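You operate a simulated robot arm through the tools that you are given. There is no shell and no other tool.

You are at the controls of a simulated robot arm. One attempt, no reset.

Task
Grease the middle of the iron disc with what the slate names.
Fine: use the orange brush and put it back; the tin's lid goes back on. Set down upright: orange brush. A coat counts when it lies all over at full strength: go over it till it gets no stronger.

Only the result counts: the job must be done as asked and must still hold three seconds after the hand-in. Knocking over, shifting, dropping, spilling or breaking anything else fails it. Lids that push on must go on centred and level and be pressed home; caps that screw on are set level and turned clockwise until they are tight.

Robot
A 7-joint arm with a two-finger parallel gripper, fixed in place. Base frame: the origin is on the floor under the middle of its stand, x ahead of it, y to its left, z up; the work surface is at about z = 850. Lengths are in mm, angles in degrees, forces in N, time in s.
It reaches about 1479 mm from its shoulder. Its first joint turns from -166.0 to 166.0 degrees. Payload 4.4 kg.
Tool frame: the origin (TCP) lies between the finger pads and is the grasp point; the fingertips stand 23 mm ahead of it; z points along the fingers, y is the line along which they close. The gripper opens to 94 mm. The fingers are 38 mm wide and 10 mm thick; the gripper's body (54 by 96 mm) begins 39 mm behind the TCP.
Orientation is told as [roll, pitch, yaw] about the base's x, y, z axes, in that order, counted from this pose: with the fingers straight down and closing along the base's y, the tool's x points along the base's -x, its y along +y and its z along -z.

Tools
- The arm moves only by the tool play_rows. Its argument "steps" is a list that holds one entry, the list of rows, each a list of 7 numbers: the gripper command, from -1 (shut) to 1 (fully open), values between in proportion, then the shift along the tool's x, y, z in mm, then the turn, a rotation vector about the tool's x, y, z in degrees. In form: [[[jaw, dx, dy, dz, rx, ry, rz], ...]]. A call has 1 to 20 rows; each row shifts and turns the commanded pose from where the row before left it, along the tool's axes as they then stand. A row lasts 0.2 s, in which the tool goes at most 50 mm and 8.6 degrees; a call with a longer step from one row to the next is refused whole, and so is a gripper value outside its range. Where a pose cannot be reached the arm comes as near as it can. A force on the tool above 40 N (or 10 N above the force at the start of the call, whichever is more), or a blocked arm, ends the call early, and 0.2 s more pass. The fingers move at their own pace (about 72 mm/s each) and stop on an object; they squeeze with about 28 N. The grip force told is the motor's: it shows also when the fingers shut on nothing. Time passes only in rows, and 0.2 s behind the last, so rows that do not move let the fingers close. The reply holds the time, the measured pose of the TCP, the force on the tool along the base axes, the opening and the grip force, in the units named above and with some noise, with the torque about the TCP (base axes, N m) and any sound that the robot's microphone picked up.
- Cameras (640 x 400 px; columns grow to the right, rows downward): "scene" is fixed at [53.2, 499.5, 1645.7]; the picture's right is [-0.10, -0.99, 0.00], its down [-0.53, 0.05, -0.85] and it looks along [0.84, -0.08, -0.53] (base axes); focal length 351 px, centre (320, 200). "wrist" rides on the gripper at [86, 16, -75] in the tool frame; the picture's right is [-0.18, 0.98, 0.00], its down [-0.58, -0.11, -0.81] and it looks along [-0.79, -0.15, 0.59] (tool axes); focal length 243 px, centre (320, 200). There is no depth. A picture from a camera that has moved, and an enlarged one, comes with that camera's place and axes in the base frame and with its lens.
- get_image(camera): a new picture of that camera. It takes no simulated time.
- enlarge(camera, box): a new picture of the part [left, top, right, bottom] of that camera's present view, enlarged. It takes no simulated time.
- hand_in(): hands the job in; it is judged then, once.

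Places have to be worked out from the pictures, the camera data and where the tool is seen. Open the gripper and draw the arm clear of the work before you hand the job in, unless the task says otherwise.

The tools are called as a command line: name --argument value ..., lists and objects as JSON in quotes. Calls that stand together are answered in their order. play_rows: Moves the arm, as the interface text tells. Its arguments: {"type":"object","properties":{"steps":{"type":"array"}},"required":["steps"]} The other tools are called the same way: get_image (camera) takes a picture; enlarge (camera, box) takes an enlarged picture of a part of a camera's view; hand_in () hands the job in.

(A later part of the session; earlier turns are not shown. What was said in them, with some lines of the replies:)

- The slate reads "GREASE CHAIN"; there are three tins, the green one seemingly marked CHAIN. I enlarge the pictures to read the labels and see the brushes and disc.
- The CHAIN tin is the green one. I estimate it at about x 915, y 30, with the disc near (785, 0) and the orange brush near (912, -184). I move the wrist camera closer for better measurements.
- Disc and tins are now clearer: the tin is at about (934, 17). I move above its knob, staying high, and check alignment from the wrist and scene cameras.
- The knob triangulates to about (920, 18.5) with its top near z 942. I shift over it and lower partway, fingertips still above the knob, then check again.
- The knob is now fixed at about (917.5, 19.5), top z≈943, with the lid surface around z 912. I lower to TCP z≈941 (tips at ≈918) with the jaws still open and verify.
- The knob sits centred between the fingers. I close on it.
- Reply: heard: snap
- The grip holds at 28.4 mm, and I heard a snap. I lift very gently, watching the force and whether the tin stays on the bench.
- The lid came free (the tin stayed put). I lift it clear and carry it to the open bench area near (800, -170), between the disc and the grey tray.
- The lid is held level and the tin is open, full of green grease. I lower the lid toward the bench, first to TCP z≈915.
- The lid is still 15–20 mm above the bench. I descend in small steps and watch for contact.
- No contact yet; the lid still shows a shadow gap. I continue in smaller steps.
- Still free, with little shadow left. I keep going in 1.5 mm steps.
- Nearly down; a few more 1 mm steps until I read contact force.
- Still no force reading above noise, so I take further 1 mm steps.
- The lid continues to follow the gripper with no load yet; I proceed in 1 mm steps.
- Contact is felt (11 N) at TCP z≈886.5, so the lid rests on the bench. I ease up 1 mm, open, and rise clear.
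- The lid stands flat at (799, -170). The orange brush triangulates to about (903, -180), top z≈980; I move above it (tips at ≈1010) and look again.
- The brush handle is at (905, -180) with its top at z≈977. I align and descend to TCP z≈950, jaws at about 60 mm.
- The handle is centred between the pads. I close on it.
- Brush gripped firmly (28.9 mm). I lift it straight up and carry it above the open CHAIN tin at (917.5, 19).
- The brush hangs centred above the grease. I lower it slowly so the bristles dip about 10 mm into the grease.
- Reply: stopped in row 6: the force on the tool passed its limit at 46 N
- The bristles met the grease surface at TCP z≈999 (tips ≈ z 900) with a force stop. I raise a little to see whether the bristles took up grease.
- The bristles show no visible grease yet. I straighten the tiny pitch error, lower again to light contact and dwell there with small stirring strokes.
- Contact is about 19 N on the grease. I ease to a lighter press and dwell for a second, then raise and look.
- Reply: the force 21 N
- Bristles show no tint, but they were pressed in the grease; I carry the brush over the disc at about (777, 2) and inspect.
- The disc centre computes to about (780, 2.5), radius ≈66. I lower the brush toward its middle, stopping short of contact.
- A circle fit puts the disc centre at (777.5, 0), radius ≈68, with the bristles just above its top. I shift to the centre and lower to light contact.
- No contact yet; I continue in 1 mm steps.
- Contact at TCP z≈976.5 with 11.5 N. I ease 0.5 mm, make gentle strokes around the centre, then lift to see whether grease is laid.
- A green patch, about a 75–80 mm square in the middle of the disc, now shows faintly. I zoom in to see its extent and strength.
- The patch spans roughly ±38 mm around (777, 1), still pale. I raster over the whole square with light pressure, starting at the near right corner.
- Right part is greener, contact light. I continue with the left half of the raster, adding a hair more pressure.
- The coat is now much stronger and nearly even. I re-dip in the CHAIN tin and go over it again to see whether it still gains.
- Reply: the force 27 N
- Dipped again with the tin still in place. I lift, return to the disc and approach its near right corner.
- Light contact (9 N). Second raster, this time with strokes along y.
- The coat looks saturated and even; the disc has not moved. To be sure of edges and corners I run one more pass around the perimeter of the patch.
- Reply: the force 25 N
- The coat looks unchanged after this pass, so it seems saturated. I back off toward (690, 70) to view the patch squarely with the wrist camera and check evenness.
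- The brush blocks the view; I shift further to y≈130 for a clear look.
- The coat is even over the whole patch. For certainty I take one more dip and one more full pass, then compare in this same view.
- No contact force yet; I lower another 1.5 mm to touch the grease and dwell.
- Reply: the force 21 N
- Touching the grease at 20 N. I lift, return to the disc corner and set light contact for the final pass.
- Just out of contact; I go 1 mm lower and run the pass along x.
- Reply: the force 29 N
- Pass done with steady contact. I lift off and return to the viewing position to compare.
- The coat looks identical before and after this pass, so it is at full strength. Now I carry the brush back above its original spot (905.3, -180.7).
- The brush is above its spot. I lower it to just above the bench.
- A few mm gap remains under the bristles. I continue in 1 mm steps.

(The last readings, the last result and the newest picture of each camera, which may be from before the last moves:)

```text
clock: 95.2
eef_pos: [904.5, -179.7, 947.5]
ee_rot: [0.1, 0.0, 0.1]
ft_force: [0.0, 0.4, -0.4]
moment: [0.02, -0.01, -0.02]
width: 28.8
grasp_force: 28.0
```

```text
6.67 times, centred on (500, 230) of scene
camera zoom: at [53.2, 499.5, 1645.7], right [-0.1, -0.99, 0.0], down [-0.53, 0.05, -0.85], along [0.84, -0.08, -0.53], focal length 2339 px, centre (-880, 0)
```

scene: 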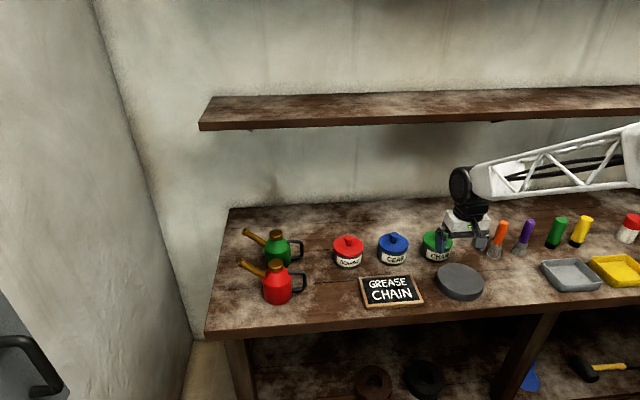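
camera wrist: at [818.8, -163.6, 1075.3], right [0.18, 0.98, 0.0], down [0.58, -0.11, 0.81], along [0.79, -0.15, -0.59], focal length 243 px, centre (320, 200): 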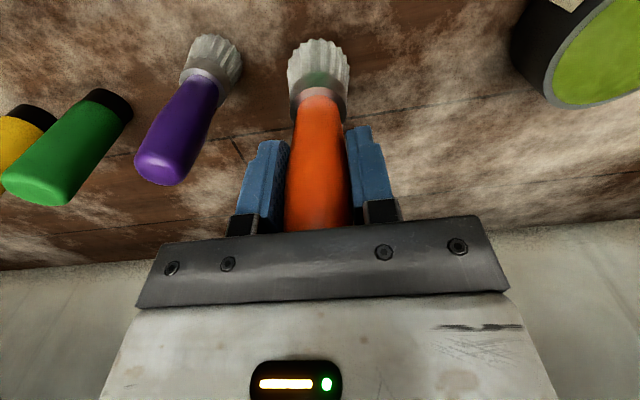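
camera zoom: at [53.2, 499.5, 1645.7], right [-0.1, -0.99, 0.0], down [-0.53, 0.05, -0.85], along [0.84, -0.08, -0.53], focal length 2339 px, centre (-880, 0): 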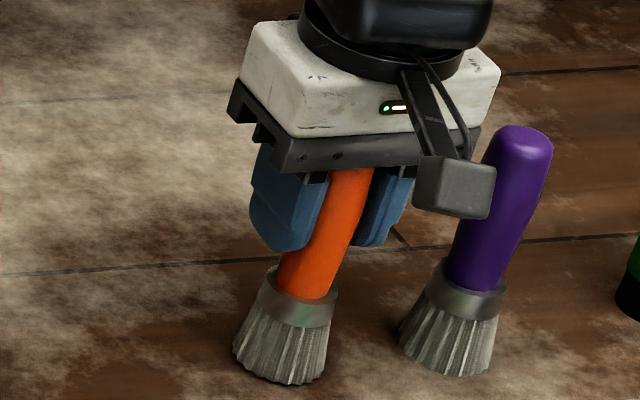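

play_rows --steps '[[[-1, 0, 0, 0.7, 0, 0, 0], [-1, 0, 0, 0.7, 0, 0, 0], [-1, 0, 0, 0, 0, 0, 0]]]'

enlarge --camera "scene" --box '[460, 200, 540, 260]'

```text
clock: 96.0
eef_pos: [905.5, -180.3, 946.2]
ee_rot: [0.0, 0.0, 0.0]
ft_force: [0.7, 0.2, -1.9]
moment: [0.0, 0.01, -0.01]
width: 28.6
grasp_force: 27.9
```

```text
6.67 times, centred on (500, 230) of scene
camera zoom: at [53.2, 499.5, 1645.7], right [-0.1, -0.99, 0.0], down [-0.53, 0.05, -0.85], along [0.84, -0.08, -0.53], focal length 2339 px, centre (-880, 0)
```

zoom: 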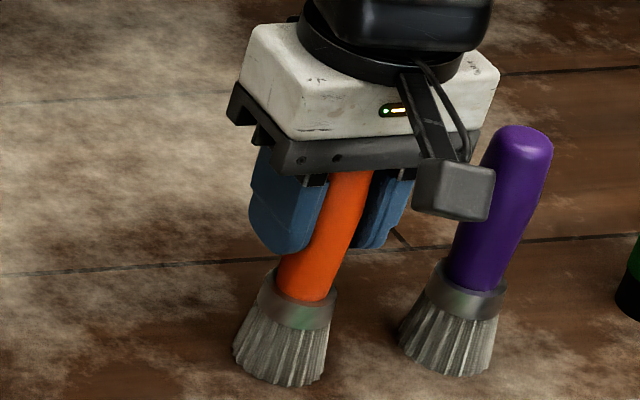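

Nearly at the original level (bottom at row 385 vs. 387 originally). A couple more small steps.

play_rows --steps '[[[-1, 0, 0, 0.6, 0, 0, 0], [-1, 0, 0, 0.5, 0, 0, 0], [-1, 0, 0, 0, 0, 0, 0]]]'

enlarge --camera "scene" --box '[460, 200, 540, 260]'

```text
clock: 96.8
eef_pos: [905.6, -180.1, 946.1]
ee_rot: [0.0, 0.0, 0.0]
ft_force: [-0.4, -1.3, 3.5]
moment: [-0.04, 0.13, 0.03]
width: 28.8
grasp_force: 27.9
```

```text
6.67 times, centred on (500, 230) of scene
camera zoom: at [53.2, 499.5, 1645.7], right [-0.1, -0.99, 0.0], down [-0.53, 0.05, -0.85], along [0.84, -0.08, -0.53], focal length 2339 px, centre (-880, 0)
```

zoom: 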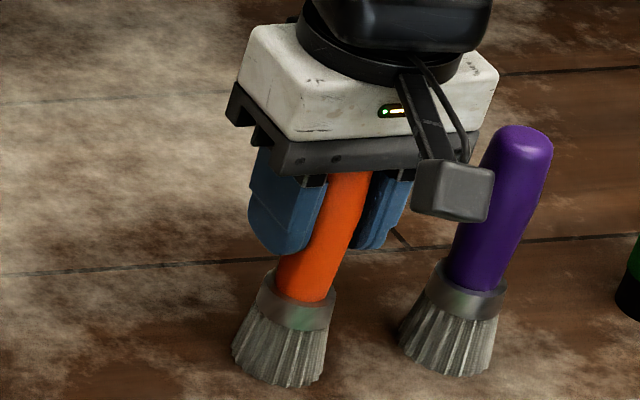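

First contact force shows (3.5 N). I press 0.5 mm more to seat it flat, then open gradually and check it stands.

play_rows --steps '[[[-1, 0, 0, 0.5, 0, 0, 0], [-1, 0, 0, 0, 0, 0, 0], [-0.34, 0, 0, 0, 0, 0, 0], [-0.25, 0, 0, 0, 0, 0, 0], [-0.1, 0, 0, 0, 0, 0, 0], [0.2, 0, 0, 0, 0, 0, 0], [0.3, 0, 0, 0, 0, 0, 0], [0.3, 0, 0, 0, 0, 0, 0]]]'

get_image --camera "wrist"

enlarge --camera "scene" --box '[460, 200, 540, 260]'

```text
clock: 98.6
eef_pos: [904.6, -179.4, 945.4]
ee_rot: [0.0, 0.0, 0.0]
ft_force: [0.7, -0.9, 15.9]
moment: [0.01, 0.09, 0.01]
width: 61.1
grasp_force: 0.0
```

```text
taken
camera wrist: at [819.3, -163.7, 1020.0], right [0.18, 0.98, 0.0], down [0.58, -0.11, 0.81], along [0.79, -0.15, -0.59], focal length 243 px, centre (320, 200)
```

wrist: 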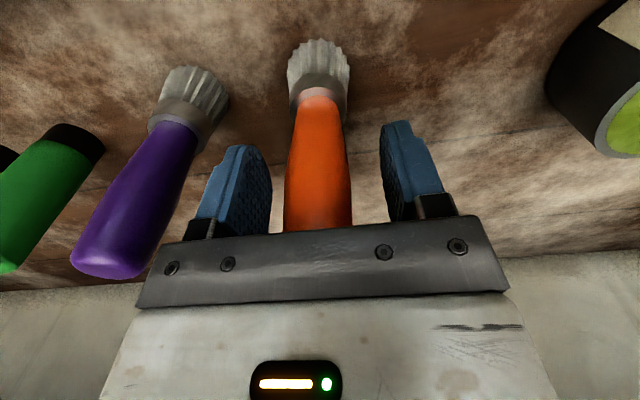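

```text
6.67 times, centred on (500, 230) of scene
camera zoom: at [53.2, 499.5, 1645.7], right [-0.1, -0.99, 0.0], down [-0.53, 0.05, -0.85], along [0.84, -0.08, -0.53], focal length 2339 px, centre (-880, 0)
```

zoom: 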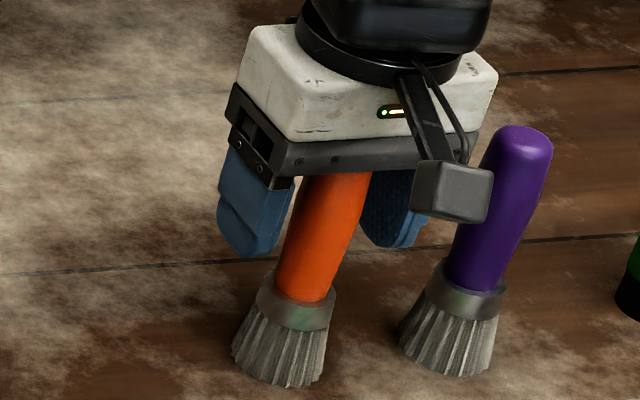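

With jaws open there is still 16 N upward — the palm is resting on the handle's top. I rise straight up slowly.

play_rows --steps '[[[0.3, 0, 0, -1, 0, 0, 0], [0.3, 0, 0, -2, 0, 0, 0], [0.3, 0, 0, -3, 0, 0, 0], [0.3, 0, 0, 0, 0, 0, 0]]]'

get_image --camera "wrist"

enlarge --camera "scene" --box '[460, 200, 540, 260]'

```text
clock: 99.6
eef_pos: [905.6, -180.2, 951.1]
ee_rot: [0.1, 0.1, 0.0]
ft_force: [1.1, 0.2, -1.0]
moment: [0.0, -0.02, 0.0]
width: 61.2
grasp_force: 0.1
```

```text
taken
camera wrist: at [819.3, -163.9, 1025.4], right [0.18, 0.98, 0.0], down [0.58, -0.11, 0.81], along [0.79, -0.15, -0.59], focal length 243 px, centre (320, 200)
```

wrist: 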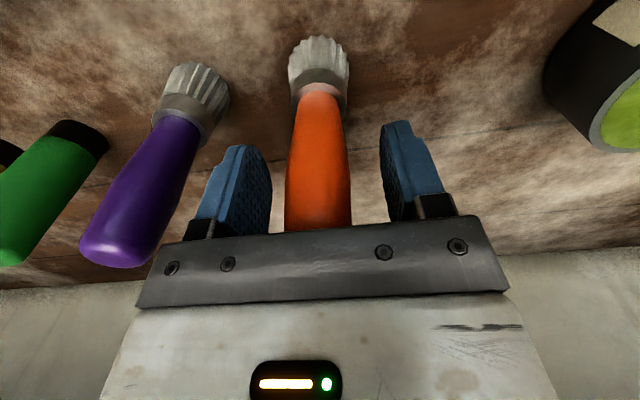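

```text
6.67 times, centred on (500, 230) of scene
camera zoom: at [53.2, 499.5, 1645.7], right [-0.1, -0.99, 0.0], down [-0.53, 0.05, -0.85], along [0.84, -0.08, -0.53], focal length 2339 px, centre (-880, 0)
```

zoom: 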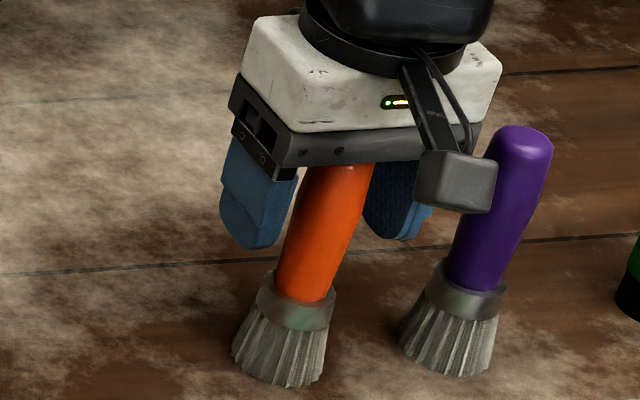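

The force is gone and the brush stands on its own at its old place. I rise clear of it.

play_rows --steps '[[[0.3, 0, 0, -15, 0, 0, 0], [0.3, 0, 0, -30, 0, 0, 0], [0.3, 0, 0, -40, 0, 0, 0], [0.3, 0, 0, -15, 0, 0, 0], [0.3, 0, 0, 0, 0, 0, 0]]]'

get_image --camera "wrist"

enlarge --camera "scene" --box '[440, 200, 640, 325]'

```text
clock: 100.8
eef_pos: [904.1, -180.1, 1050.3]
ee_rot: [0.0, 0.0, 0.0]
ft_force: [0.4, 0.2, -0.5]
moment: [-0.01, 0.02, 0.03]
width: 61.2
grasp_force: 0.0
```

```text
taken
camera wrist: at [819.3, -163.8, 1124.7], right [0.18, 0.98, 0.0], down [0.58, -0.11, 0.81], along [0.79, -0.15, -0.59], focal length 243 px, centre (320, 200)
```

wrist: 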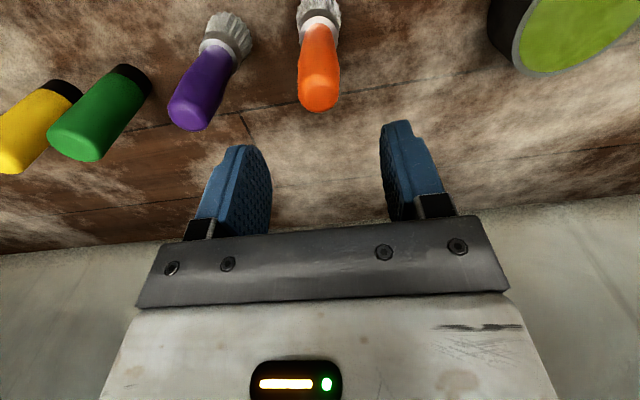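

```text
3.20 times, centred on (540, 262) of scene
camera zoom: at [53.2, 499.5, 1645.7], right [-0.1, -0.99, 0.0], down [-0.53, 0.05, -0.85], along [0.84, -0.08, -0.53], focal length 1123 px, centre (-384, 0)
```

zoom: 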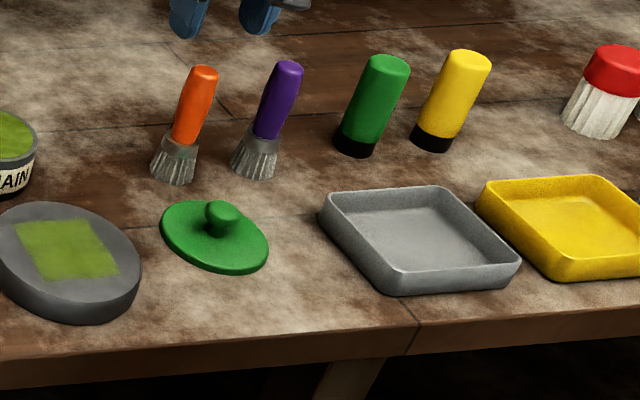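

The brush stands upright where it was; nothing else moved. I move above the lid at (798.5, -170) and check alignment with the knob.

play_rows --steps '[[[0.3, 36, 3.3, 0, 0, 0, 0], [0.3, 36, 3.3, 0, 0, 0, 0], [0.3, 35.3, 3.2, 0, 0, 0, 0], [0.3, 0, 0, 30, 0, 0, 0], [0.3, 0, 0, 40, 0, 0, 0], [0.3, 0, 0, 35, 0, 0, 0], [0.3, 0, 0, 0, 0, 0, 0]]]'

get_image --camera "wrist"

enlarge --camera "scene" --box '[460, 200, 580, 290]'

```text
clock: 102.4
eef_pos: [796.8, -170.4, 945.0]
ee_rot: [0.0, 0.0, 0.0]
ft_force: [-0.1, 0.1, -0.2]
moment: [-0.01, 0.01, 0.01]
width: 61.1
grasp_force: 0.1
```

```text
taken
camera wrist: at [711.0, -155.3, 1019.7], right [0.18, 0.98, 0.0], down [0.58, -0.11, 0.81], along [0.79, -0.15, -0.59], focal length 243 px, centre (320, 200)
```

wrist: 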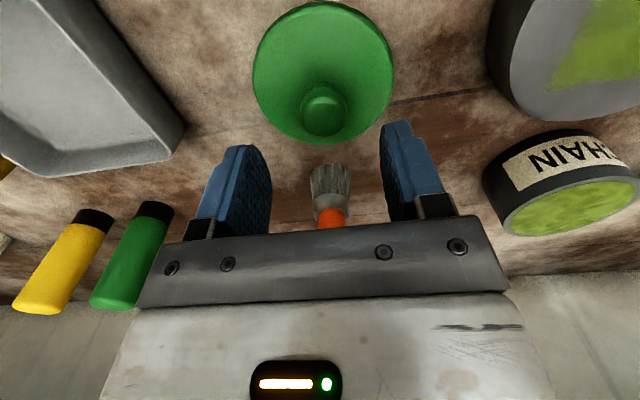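

```text
4.44 times, centred on (520, 245) of scene
camera zoom: at [53.2, 499.5, 1645.7], right [-0.1, -0.99, 0.0], down [-0.53, 0.05, -0.85], along [0.84, -0.08, -0.53], focal length 1559 px, centre (-569, 0)
```

zoom: 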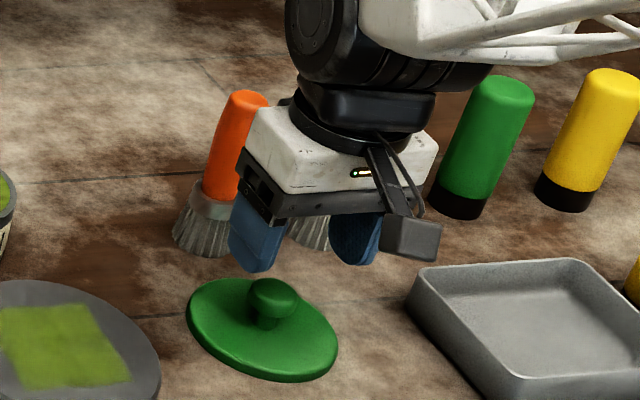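

Alignment is within about 1 mm. I nudge +0.7 mm in y, descend to TCP z≈887.5 and close on the knob.

play_rows --steps '[[[0.3, 0, 0.7, 25, 0, 0, 0], [0.3, 0, 0, 20, 0, 0, 0], [0.2, 0, 0, 10, 0, 0, 0], [0.0, 0, 0, 2, 0, 0, 0], [0, 0, 0, 0, 0, 0, 0]]]'

get_image --camera "wrist"

enlarge --camera "scene" --box '[480, 230, 560, 290]'

```text
clock: 103.6
eef_pos: [797.8, -168.9, 888.2]
ee_rot: [0.0, 0.0, -0.1]
ft_force: [0.3, 0.0, -0.2]
moment: [0.01, 0.0, -0.02]
width: 46.8
grasp_force: 0.0
```

```text
taken
camera wrist: at [711.9, -153.6, 963.2], right [0.18, 0.98, 0.0], down [0.58, -0.11, 0.81], along [0.79, -0.15, -0.59], focal length 243 px, centre (320, 200)
```

wrist: 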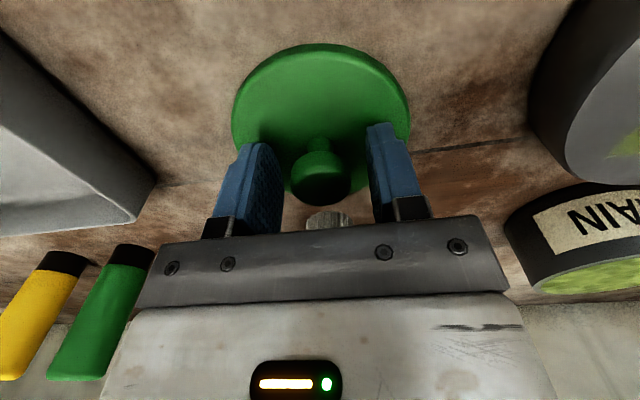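

```text
6.67 times, centred on (520, 260) of scene
camera zoom: at [53.2, 499.5, 1645.7], right [-0.1, -0.99, 0.0], down [-0.53, 0.05, -0.85], along [0.84, -0.08, -0.53], focal length 2339 px, centre (-1013, -200)
```

zoom: 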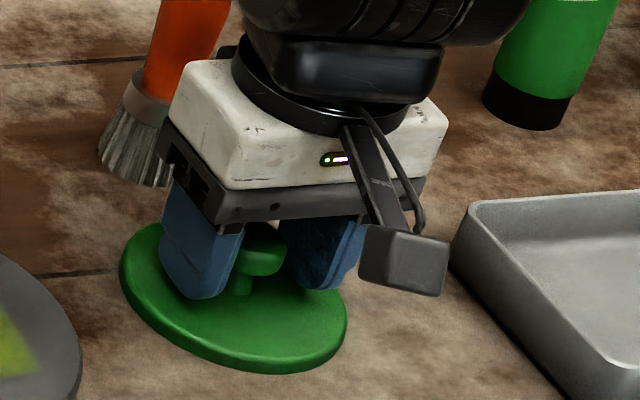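

The knob sits between the pads as at the first grasp. I close and lift slightly.

play_rows --steps '[[[-0.4, 0, 0, 0, 0, 0, 0], [-1, 0, 0, 0, 0, 0, 0], [-1, 0, 0, 0, 0, 0, 0], [-1, 0, 0, 0, 0, 0, 0], [-1, 0, 0, -5, 0, 0, 0], [-1, 0, 0, -10, 0, 0, 0], [-1, 0, 0, 0, 0, 0, 0]]]'

get_image --camera "wrist"

enlarge --camera "scene" --box '[480, 230, 560, 290]'

```text
clock: 105.2
eef_pos: [798.7, -169.3, 904.6]
ee_rot: [0.0, 0.0, 0.0]
ft_force: [-0.1, 0.3, -1.0]
moment: [-0.01, 0.01, 0.01]
width: 28.3
grasp_force: 27.9
```

```text
taken
camera wrist: at [712.5, -153.6, 978.7], right [0.18, 0.98, 0.0], down [0.58, -0.11, 0.81], along [0.79, -0.15, -0.59], focal length 243 px, centre (320, 200)
```

wrist: 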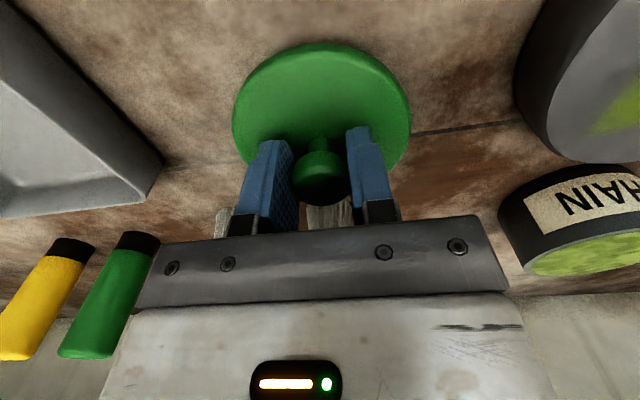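

```text
6.67 times, centred on (520, 260) of scene
camera zoom: at [53.2, 499.5, 1645.7], right [-0.1, -0.99, 0.0], down [-0.53, 0.05, -0.85], along [0.84, -0.08, -0.53], focal length 2339 px, centre (-1013, -200)
```

zoom: 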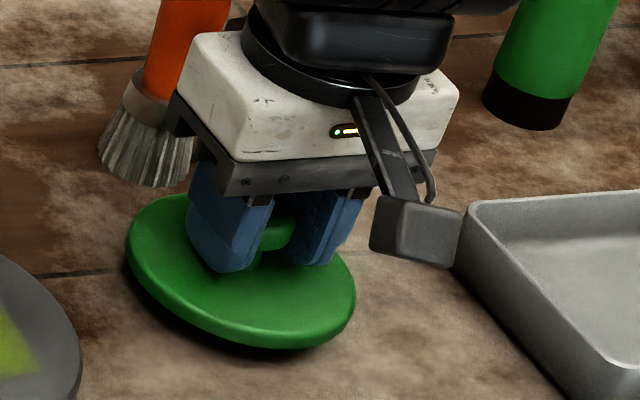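

Lid gripped level. I lift it and carry it back along the same path to above the CHAIN tin.

play_rows --steps '[[[-1, 0, 0, -30, 0, 0, 0], [-1, 0, 0, -40, 0, 0, 0], [-1, 0, 0, -35, 0, 0, 0], [-1, -12, 19, 0, 0, 0, 0], [-1, -22, 35, 0, 0, 0, 0], [-1, -22, 35, 0, 0, 0, 0], [-1, -22, 35, 0, 0, 0, 0], [-1, -22, 35, 0, 0, 0, 0], [-1, -19.5, 30, 0, 0, 0, 0], [-1, 0, 0, 0, 0, 0, 0], [-1, 0, 0, 0, 0, 0, 0]]]'

get_image --camera "wrist"

enlarge --camera "scene" --box '[390, 190, 490, 270]'

```text
clock: 107.6
eef_pos: [916.4, 21.1, 1010.6]
ee_rot: [0.0, 0.0, 0.0]
ft_force: [0.3, 0.4, -1.6]
moment: [-0.01, -0.02, -0.03]
width: 28.3
grasp_force: 28.4
```

```text
taken
camera wrist: at [831.5, 36.5, 1084.8], right [0.18, 0.98, 0.0], down [0.58, -0.11, 0.81], along [0.79, -0.15, -0.59], focal length 243 px, centre (320, 200)
```

wrist: 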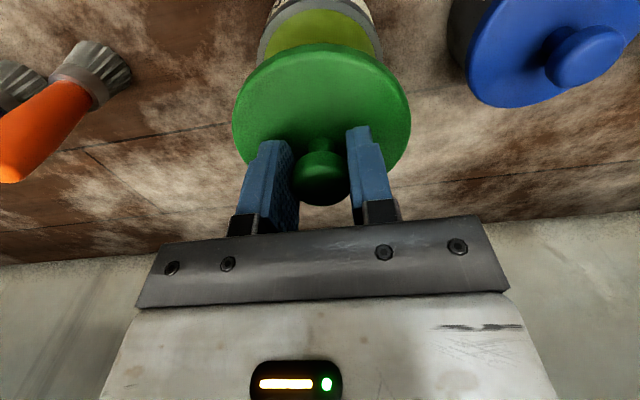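

```text
5.00 times, centred on (440, 230) of scene
camera zoom: at [53.2, 499.5, 1645.7], right [-0.1, -0.99, 0.0], down [-0.53, 0.05, -0.85], along [0.84, -0.08, -0.53], focal length 1754 px, centre (-280, 50)
```

zoom: 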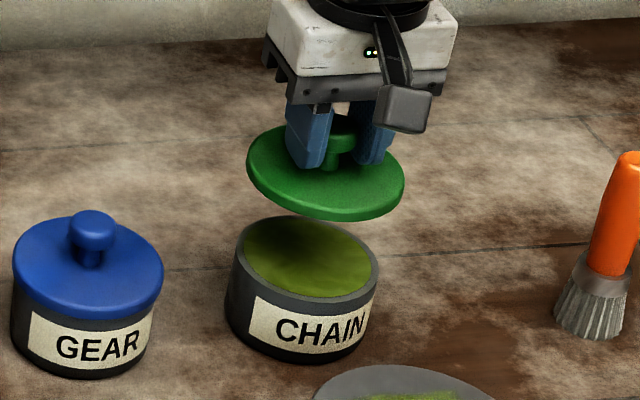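

The tin has not moved. Readings suggest I'm about 1 mm too far in +y; I correct 0.7 mm and lower to just above the rim for a check.

play_rows --steps '[[[-1, 0, -0.7, 20, 0, 0, 0], [-1, 0, 0, 20, 0, 0, 0], [-1, 0, 0, 10, 0, 0, 0], [-1, 0, 0, 0, 0, 0, 0]]]'

play_rows --steps '[[[-1, 0, 0, 0, 0, 0, 0]]]'

play_rows --steps '[[[-1, 0, 0, 0, 0, 0, 0]]]'

get_image --camera "wrist"

enlarge --camera "scene" --box '[390, 190, 490, 270]'

```text
clock: 108.6
eef_pos: [917.1, 19.3, 957.8]
ee_rot: [-0.1, 0.1, 0.0]
ft_force: [-0.9, -1.2, 0.1]
moment: [-0.01, -0.04, 0.0]
width: 28.6
grasp_force: 27.6
```

```text
clock: 109.0
eef_pos: [917.8, 18.4, 960.3]
ee_rot: [0.0, 0.0, -0.1]
ft_force: [0.0, 0.9, -0.6]
moment: [0.01, 0.0, -0.03]
width: 28.2
grasp_force: 28.2
```

```text
clock: 109.4
eef_pos: [916.2, 20.3, 959.1]
ee_rot: [0.1, 0.0, 0.0]
ft_force: [0.3, 0.2, -0.8]
moment: [-0.01, 0.01, 0.01]
width: 28.6
grasp_force: 27.7
```

```text
taken
camera wrist: at [831.4, 35.0, 1034.0], right [0.18, 0.98, 0.0], down [0.58, -0.11, 0.81], along [0.79, -0.15, -0.59], focal length 243 px, centre (320, 200)
```

wrist: 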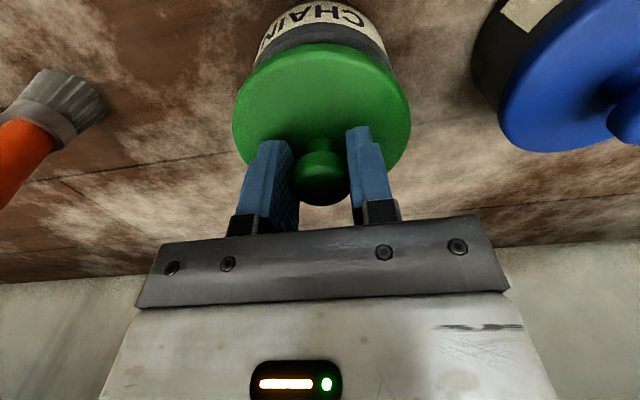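

```text
5.00 times, centred on (440, 230) of scene
camera zoom: at [53.2, 499.5, 1645.7], right [-0.1, -0.99, 0.0], down [-0.53, 0.05, -0.85], along [0.84, -0.08, -0.53], focal length 1754 px, centre (-280, 50)
```

zoom: 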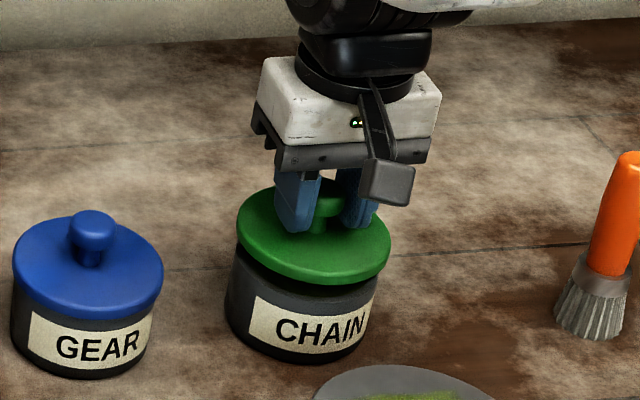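

Lid and tin line up as they did at removal. I lower to about 3 mm above the seat, then go down in 1 mm steps watching force and sound.

play_rows --steps '[[[-1, 0, 0, 6, 0, 0, 0], [-1, 0, 0, 5, 0, 0, 0], [-1, 0, 0, 2, 0, 0, 0], [-1, 0, 0, 0, 0, 0, 0]]]'

play_rows --steps '[[[-1, 0, 0, 1, 0, 0, 0], [-1, 0, 0, 1, 0, 0, 0], [-1, 0, 0, 0, 0, 0, 0]]]'

enlarge --camera "scene" --box '[390, 190, 490, 270]'

get_image --camera "wrist"

```text
clock: 110.4
eef_pos: [919.0, 19.1, 946.2]
ee_rot: [0.0, 0.0, 0.0]
ft_force: [-0.5, -0.9, -0.5]
moment: [0.0, -0.01, -0.01]
width: 28.3
grasp_force: 28.1
```

```text
clock: 111.2
eef_pos: [916.9, 19.7, 944.3]
ee_rot: [0.0, 0.0, 0.0]
ft_force: [-0.4, -1.4, -0.4]
moment: [0.01, 0.03, 0.0]
width: 28.5
grasp_force: 27.8
```

```text
5.00 times, centred on (440, 230) of scene
camera zoom: at [53.2, 499.5, 1645.7], right [-0.1, -0.99, 0.0], down [-0.53, 0.05, -0.85], along [0.84, -0.08, -0.53], focal length 1754 px, centre (-280, 50)
```

zoom: 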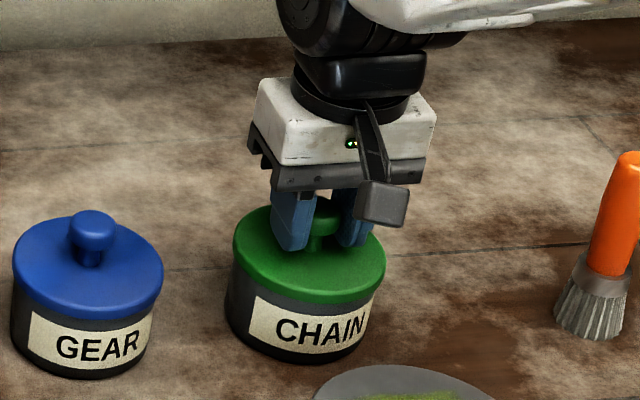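

```text
taken
camera wrist: at [831.6, 34.8, 1018.3], right [0.18, 0.98, 0.0], down [0.58, -0.11, 0.81], along [0.79, -0.15, -0.59], focal length 243 px, centre (320, 200)
```

wrist: 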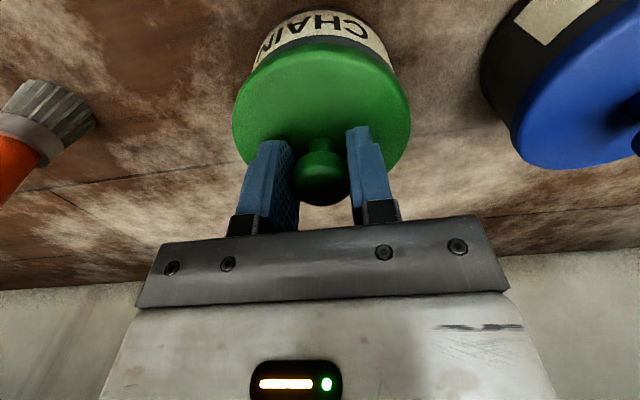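

Almost on the rim; still no load. Continue in 1 mm steps.

play_rows --steps '[[[-1, 0, 0, 1, 0, 0, 0], [-1, 0, 0, 0.7, 0, 0, 0], [-1, 0, 0, 0, 0, 0, 0]]]'

```text
clock: 112.0
eef_pos: [917.5, 19.2, 942.9]
ee_rot: [0.0, 0.0, 0.0]
ft_force: [-0.2, 0.5, 9.4]
moment: [-0.13, -0.35, 0.0]
width: 28.5
grasp_force: 28.0
```

Contact at 9 N. I press down further in 1 mm steps, listening for the snap.

play_rows --steps '[[[-1, 0, 0, 1, 0, 0, 0], [-1, 0, 0, 1, 0, 0, 0], [-1, 0, 0, 0, 0, 0, 0]]]'

enlarge --camera "scene" --box '[410, 200, 474, 260]'

```text
clock: 112.8
eef_pos: [918.5, 18.7, 942.1]
ee_rot: [0.0, -0.2, 0.0]
ft_force: [-6.4, -1.5, 34.9]
moment: [-0.03, -0.13, 0.01]
width: 28.3
grasp_force: 27.4
```

```text
6.67 times, centred on (442, 230) of scene
camera zoom: at [53.2, 499.5, 1645.7], right [-0.1, -0.99, 0.0], down [-0.53, 0.05, -0.85], along [0.84, -0.08, -0.53], focal length 2339 px, centre (-493, 0)
```

zoom: 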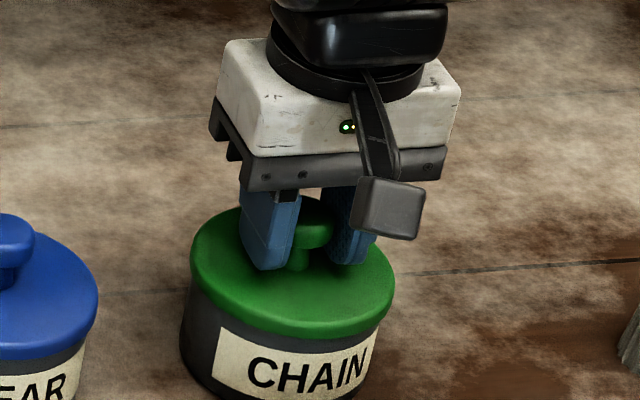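

35 N and no snap yet. I add a bit more push.

play_rows --steps '[[[-1, 0, 0, 0.7, 0, 0, 0], [-1, 0, 0, 0, 0, 0, 0]]]'

```text
clock: 113.4
eef_pos: [917.9, 19.2, 940.2]
ee_rot: [0.0, -0.2, 0.0]
ft_force: [5.6, 0.7, 39.0]
moment: [-0.01, -0.21, 0.01]
width: 28.5
grasp_force: 28.0
```

play_rows --steps '[[[-1, 0, 0, 0.8, 0, 0, 0], [-1, 0, 0, 0, 0, 0, 0]]]'

enlarge --camera "scene" --box '[410, 200, 474, 260]'

get_image --camera "wrist"

```text
clock: 114.0
eef_pos: [917.7, 18.8, 937.3]
ee_rot: [0.0, 0.0, 0.0]
ft_force: [2.9, 0.3, 29.7]
moment: [0.01, -0.1, 0.02]
width: 28.0
grasp_force: 28.4
```

```text
6.67 times, centred on (442, 230) of scene
camera zoom: at [53.2, 499.5, 1645.7], right [-0.1, -0.99, 0.0], down [-0.53, 0.05, -0.85], along [0.84, -0.08, -0.53], focal length 2339 px, centre (-493, 0)
```

zoom: 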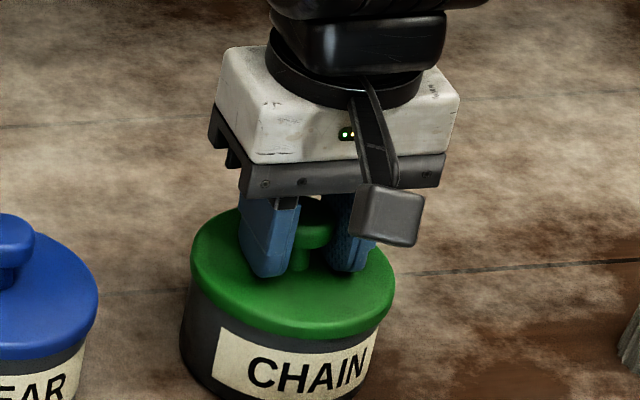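

```text
taken
camera wrist: at [831.3, 34.8, 1013.1], right [0.18, 0.98, 0.0], down [0.58, -0.11, 0.81], along [0.79, -0.15, -0.59], focal length 243 px, centre (320, 200)
```

wrist: 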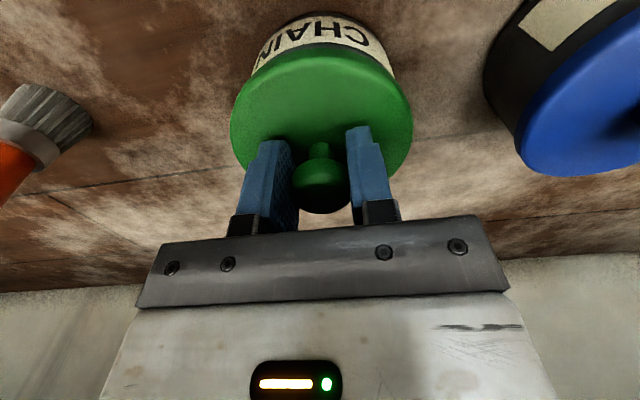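

The fingers are sliding down the knob instead of pushing the lid. I open, rise above the knob and will press on its top with closed fingertips instead.

play_rows --steps '[[[-1, 0, 0, -1.5, 0, 0, 0], [-0.2, 0, 0, 0, 0, 0, 0], [0.2, 0, 0, 0, 0, 0, 0], [0.2, 0, 0, 0, 0, 0, 0], [0.2, 0, 0, -10, 0, 0, 0], [0.2, 0, 0, -25, 0, 0, 0], [0.2, 0, 0, -20, 0, 0, 0], [0.2, 0, 0, 0, 0, 0, 0]]]'

enlarge --camera "scene" --box '[390, 190, 490, 270]'

get_image --camera "wrist"

```text
clock: 115.8
eef_pos: [918.5, 18.9, 995.4]
ee_rot: [0.0, -0.1, -0.1]
ft_force: [0.5, 0.9, 0.1]
moment: [0.0, 0.0, 0.0]
width: 56.6
grasp_force: 0.0
heard: snap
```

```text
5.00 times, centred on (440, 230) of scene
camera zoom: at [53.2, 499.5, 1645.7], right [-0.1, -0.99, 0.0], down [-0.53, 0.05, -0.85], along [0.84, -0.08, -0.53], focal length 1754 px, centre (-280, 50)
```

zoom: 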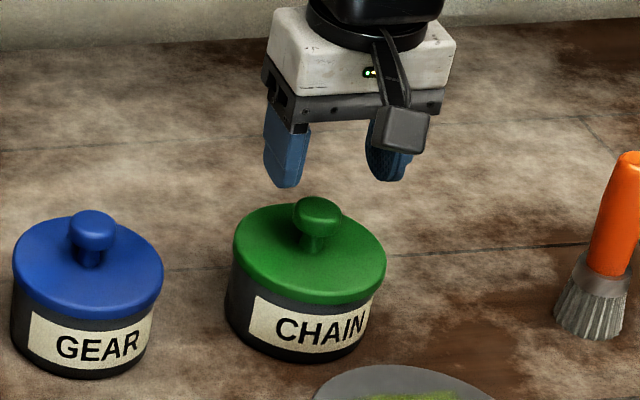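

```text
taken
camera wrist: at [831.6, 34.4, 1070.4], right [0.18, 0.98, 0.0], down [0.58, -0.11, 0.81], along [0.79, -0.15, -0.59], focal length 243 px, centre (320, 200)
```

wrist: 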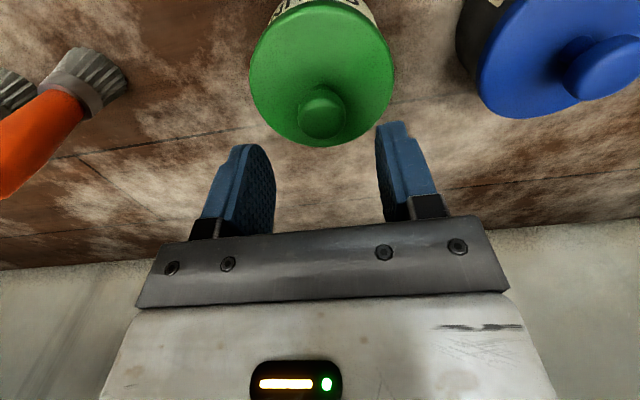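

I heard a snap as the grip let go, and the lid's outline now matches its original seated position exactly. To make sure it is home, I press the knob top centrally with closed fingertips.

play_rows --steps '[[[-1, 0, 0, 0, 0, 0, 0], [-1, 0, 0, 0, 0, 0, 0], [-1, 0, 0, 0, 0, 0, 0], [-1, 0, 0, 0, 0, 0, 0], [-1, 0, 0, 15, 0, 0, 0], [-1, 0, 0, 9, 0, 0, 0], [-1, 0, 0, 0, 0, 0, 0]]]'

get_image --camera "wrist"

enlarge --camera "scene" --box '[390, 190, 490, 270]'

```text
clock: 117.4
eef_pos: [918.6, 18.2, 971.5]
ee_rot: [0.0, -0.1, 0.0]
ft_force: [-0.1, 0.4, 0.1]
moment: [0.0, 0.0, 0.01]
width: 0.1
grasp_force: 27.8
```

```text
taken
camera wrist: at [831.8, 34.1, 1045.8], right [0.18, 0.98, 0.0], down [0.58, -0.11, 0.81], along [0.79, -0.15, -0.59], focal length 243 px, centre (320, 200)
```

wrist: 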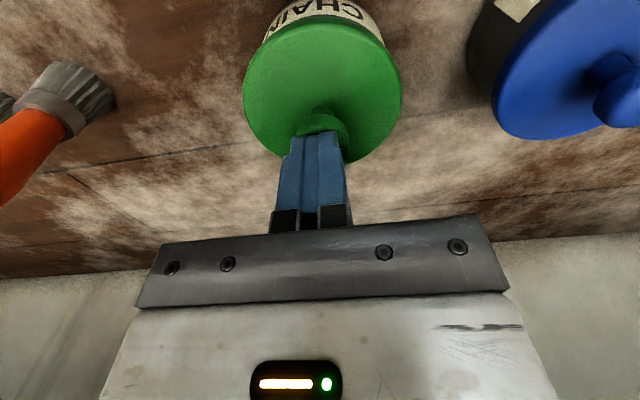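

```text
5.00 times, centred on (440, 230) of scene
camera zoom: at [53.2, 499.5, 1645.7], right [-0.1, -0.99, 0.0], down [-0.53, 0.05, -0.85], along [0.84, -0.08, -0.53], focal length 1754 px, centre (-280, 50)
```

zoom: 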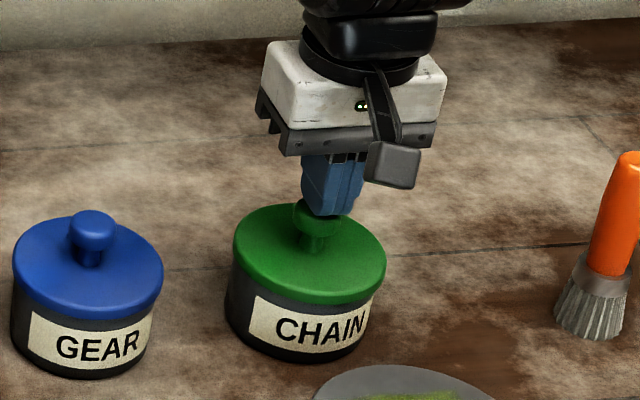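

The closed fingertips are just above the knob. I shift +1 mm in y and press down in small steps.

play_rows --steps '[[[-1, 0, 1, 2, 0, 0, 0], [-1, 0, 0, 1, 0, 0, 0], [-1, 0, 0, 1, 0, 0, 0], [-1, 0, 0, 1, 0, 0, 0], [-1, 0, 0, 0, 0, 0, 0]]]'

```text
clock: 118.6
eef_pos: [917.5, 18.6, 968.6]
ee_rot: [0.0, -0.1, 0.0]
ft_force: [-14.0, -9.0, 34.6]
moment: [-0.21, 0.25, 0.0]
width: 0.0
grasp_force: 28.2
```

I got 35 N down but with some side load, and no further snap — the lid does not give. I back off and inspect.

play_rows --steps '[[[-1, 0, 0, -3, 0, 0, 0], [-1, 0, 0, -10, 0, 0, 0], [-1, 0, 0, -30, 0, 0, 0], [-0.3, 0, 0, -30, 0, 0, 0], [0, 0, 0, 0, 0, 0, 0]]]'

enlarge --camera "scene" --box '[390, 190, 490, 270]'

enlarge --camera "scene" --box '[320, 220, 480, 320]'

get_image --camera "wrist"

```text
clock: 119.8
eef_pos: [918.6, 19.2, 1038.5]
ee_rot: [-0.1, 0.0, 0.0]
ft_force: [-0.3, 0.0, -0.3]
moment: [0.02, 0.03, -0.01]
width: 47.0
grasp_force: 0.0
```

```text
5.00 times, centred on (440, 230) of scene
camera zoom: at [53.2, 499.5, 1645.7], right [-0.1, -0.99, 0.0], down [-0.53, 0.05, -0.85], along [0.84, -0.08, -0.53], focal length 1754 px, centre (-280, 50)
```

zoom: 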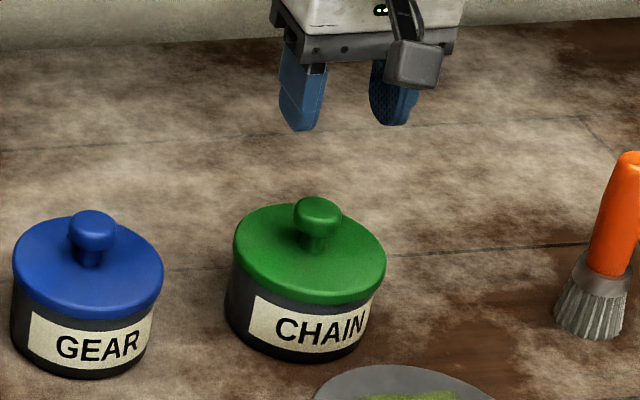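

```text
4.00 times, centred on (400, 270) of scene
camera zoom: at [53.2, 499.5, 1645.7], right [-0.1, -0.99, 0.0], down [-0.53, 0.05, -0.85], along [0.84, -0.08, -0.53], focal length 1404 px, centre (0, -80)
```

zoom: 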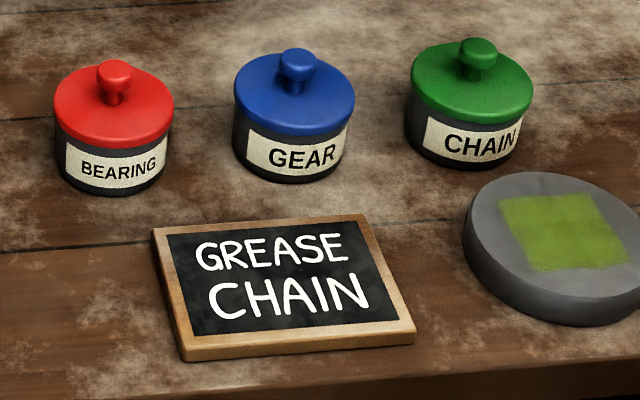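

```text
taken
camera wrist: at [832.2, 36.1, 1113.8], right [0.18, 0.98, 0.0], down [0.58, -0.11, 0.81], along [0.79, -0.15, -0.59], focal length 243 px, centre (320, 200)
```

wrist: 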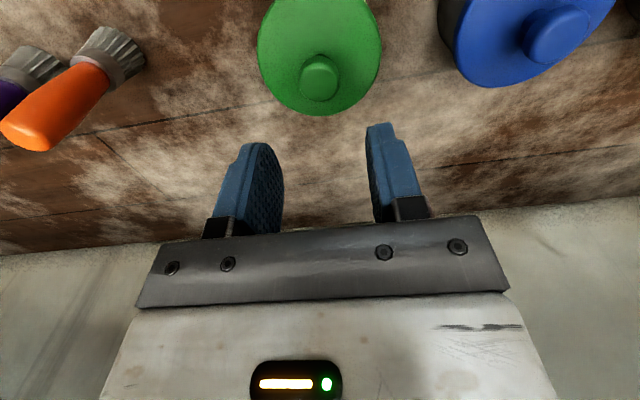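

The lid looks the same as originally in this crop. I zoom in at the rim to verify that it is level and flush, comparing with the untouched GEAR tin.

enlarge --camera "scene" --box '[418, 225, 458, 265]'

enlarge --camera "scene" --box '[374, 228, 414, 268]'

enlarge --camera "scene" --box '[330, 228, 370, 268]'

```text
10.00 times, centred on (438, 245) of scene
camera zoom: at [53.2, 499.5, 1645.7], right [-0.1, -0.99, 0.0], down [-0.53, 0.05, -0.85], along [0.84, -0.08, -0.53], focal length 3509 px, centre (-860, -250)
```

zoom: 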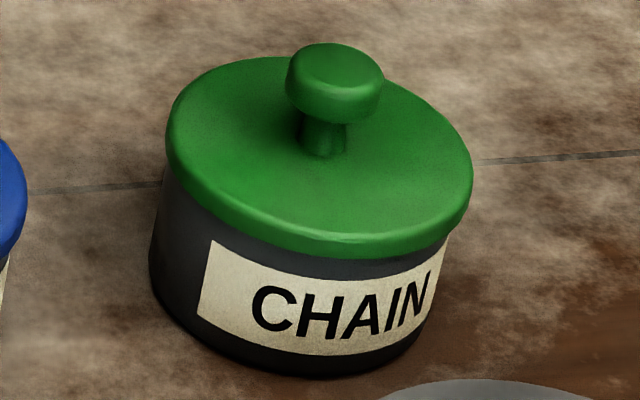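

```text
10.00 times, centred on (394, 248) of scene
camera zoom: at [53.2, 499.5, 1645.7], right [-0.1, -0.99, 0.0], down [-0.53, 0.05, -0.85], along [0.84, -0.08, -0.53], focal length 3509 px, centre (-420, -280)
```

zoom: 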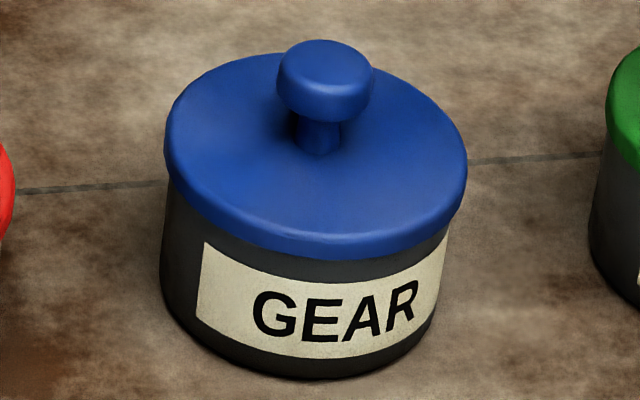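

```text
10.00 times, centred on (350, 248) of scene
camera zoom: at [53.2, 499.5, 1645.7], right [-0.1, -0.99, 0.0], down [-0.53, 0.05, -0.85], along [0.84, -0.08, -0.53], focal length 3509 px, centre (20, -280)
```

zoom: 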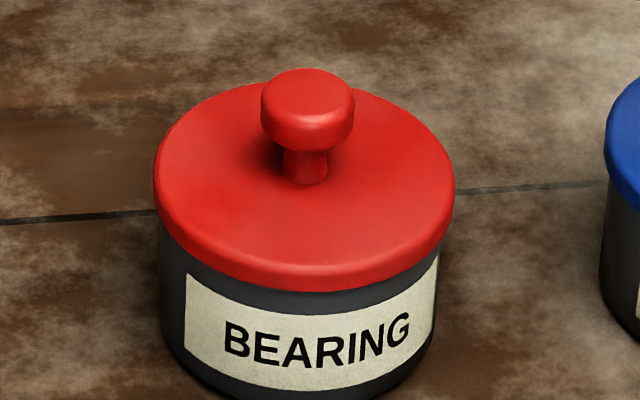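

The lid is level, centred and flush like the other tins. I open the gripper, draw the arm up and clear, then take final pictures.

play_rows --steps '[[[0.5, 0, 0, -40, 0, 0, 0], [1, 0, 0, -45, 0, 0, 0], [1, 0, 0, -45, 0, 0, 0], [1, 30, 30, -20, 0, 0, 0], [1, 35, 30, -10, 0, 0, 0], [1, 35, 30, 0, 0, 0, 0], [1, 35, 30, 0, 0, 0, 0], [1, 35, 30, 0, 0, 0, 0], [1, 10, 20, 0, 0, 0, 0], [1, 0, 0, 0, 0, 0, 0]]]'

get_image --camera "scene"

get_image --camera "wrist"

enlarge --camera "scene" --box '[440, 200, 640, 325]'

enlarge --camera "scene" --box '[434, 256, 490, 298]'

```text
clock: 122.0
eef_pos: [737.3, 189.2, 1199.9]
ee_rot: [0.0, 0.0, 0.0]
ft_force: [0.4, -0.3, -0.4]
moment: [0.0, -0.01, 0.0]
width: 94.2
grasp_force: 0.0
```

```text
taken
```

scene: 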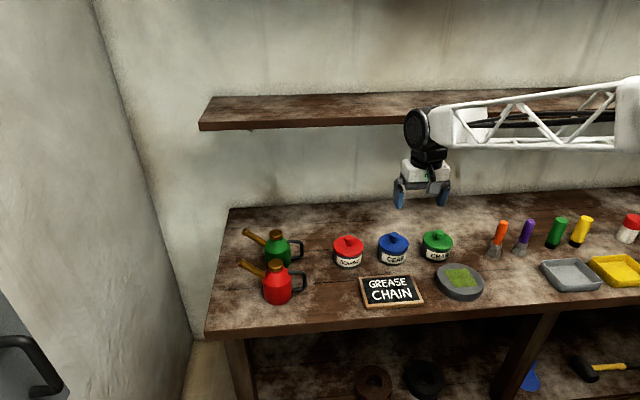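

```text
taken
camera wrist: at [651.4, 206.2, 1274.1], right [0.18, 0.98, 0.0], down [0.58, -0.11, 0.81], along [0.79, -0.15, -0.59], focal length 243 px, centre (320, 200)
```

wrist: 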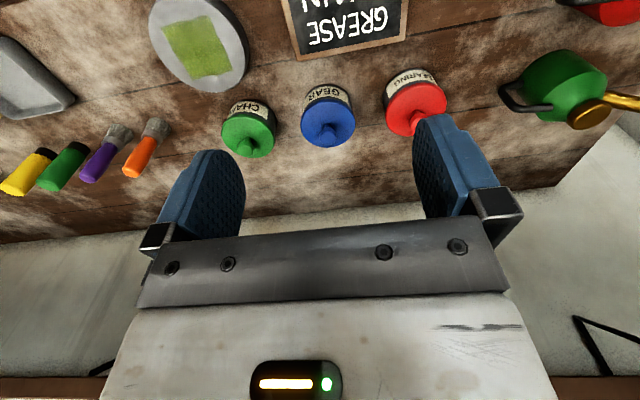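

```text
3.20 times, centred on (540, 262) of scene
camera zoom: at [53.2, 499.5, 1645.7], right [-0.1, -0.99, 0.0], down [-0.53, 0.05, -0.85], along [0.84, -0.08, -0.53], focal length 1123 px, centre (-384, 0)
```

zoom: 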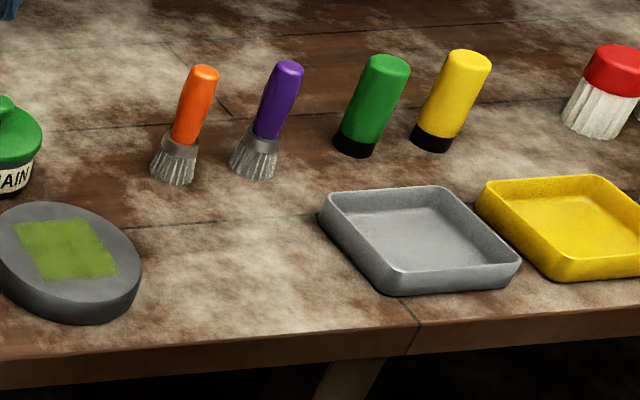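

```text
9.52 times, centred on (462, 277) of scene
camera zoom: at [53.2, 499.5, 1645.7], right [-0.1, -0.99, 0.0], down [-0.53, 0.05, -0.85], along [0.84, -0.08, -0.53], focal length 3342 px, centre (-1032, -533)
```

zoom: 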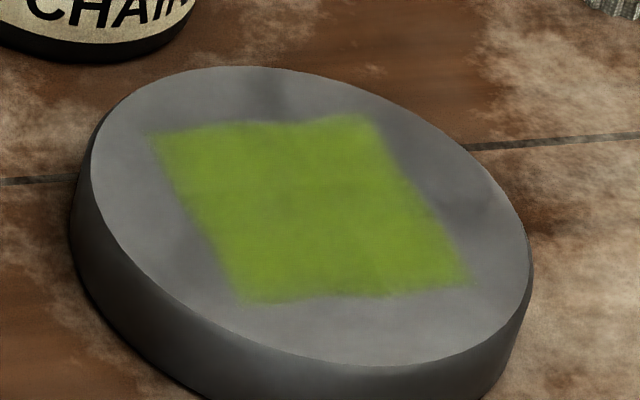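

Everything stands as at the start, with the coat even on the disc. One last zoom on the closed tin from the wrist side.

enlarge --camera "wrist" --box '[210, 60, 450, 180]'

```text
2.67 times, centred on (330, 120) of wrist
camera zoom: at [651.4, 206.2, 1274.1], right [0.18, 0.98, 0.0], down [0.58, -0.11, 0.81], along [0.79, -0.15, -0.59], focal length 647 px, centre (293, 413)
```

zoom: 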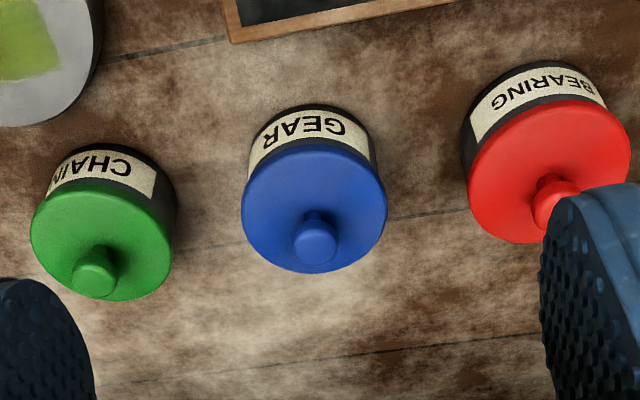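

The lid is on level and centred, the brush is upright in its place, and the gripper is open and clear. I hand the job in.

hand_in

```text
The job is handed in.
```

I greased the middle of the iron disc with CHAIN grease, as the slate asked, using the orange brush, and handed the job in. I haven't seen a verdict.

- **Coat:** An even green square about 75 mm across covers the middle of the disc. I re-dipped the brush twice after the first full pass and went over the patch three more times. Its colour did not change, so I took it to be at full strength.
- **Brush:** The orange brush is upright on its bristles where it was before.
- **Lid:** It is back on the CHAIN tin, level and centred. I heard a snap as I let go of it. Pressing the knob afterwards with about 35 N did not move it, but that press also put roughly 17 N of sideways load on the knob. In the close-ups afterwards the tin and lid hadn't shifted.
- **Everything else:** In the last pictures the other tins, brushes, trays and the disc are where they started. The gripper is open and the arm is clear of the bench.
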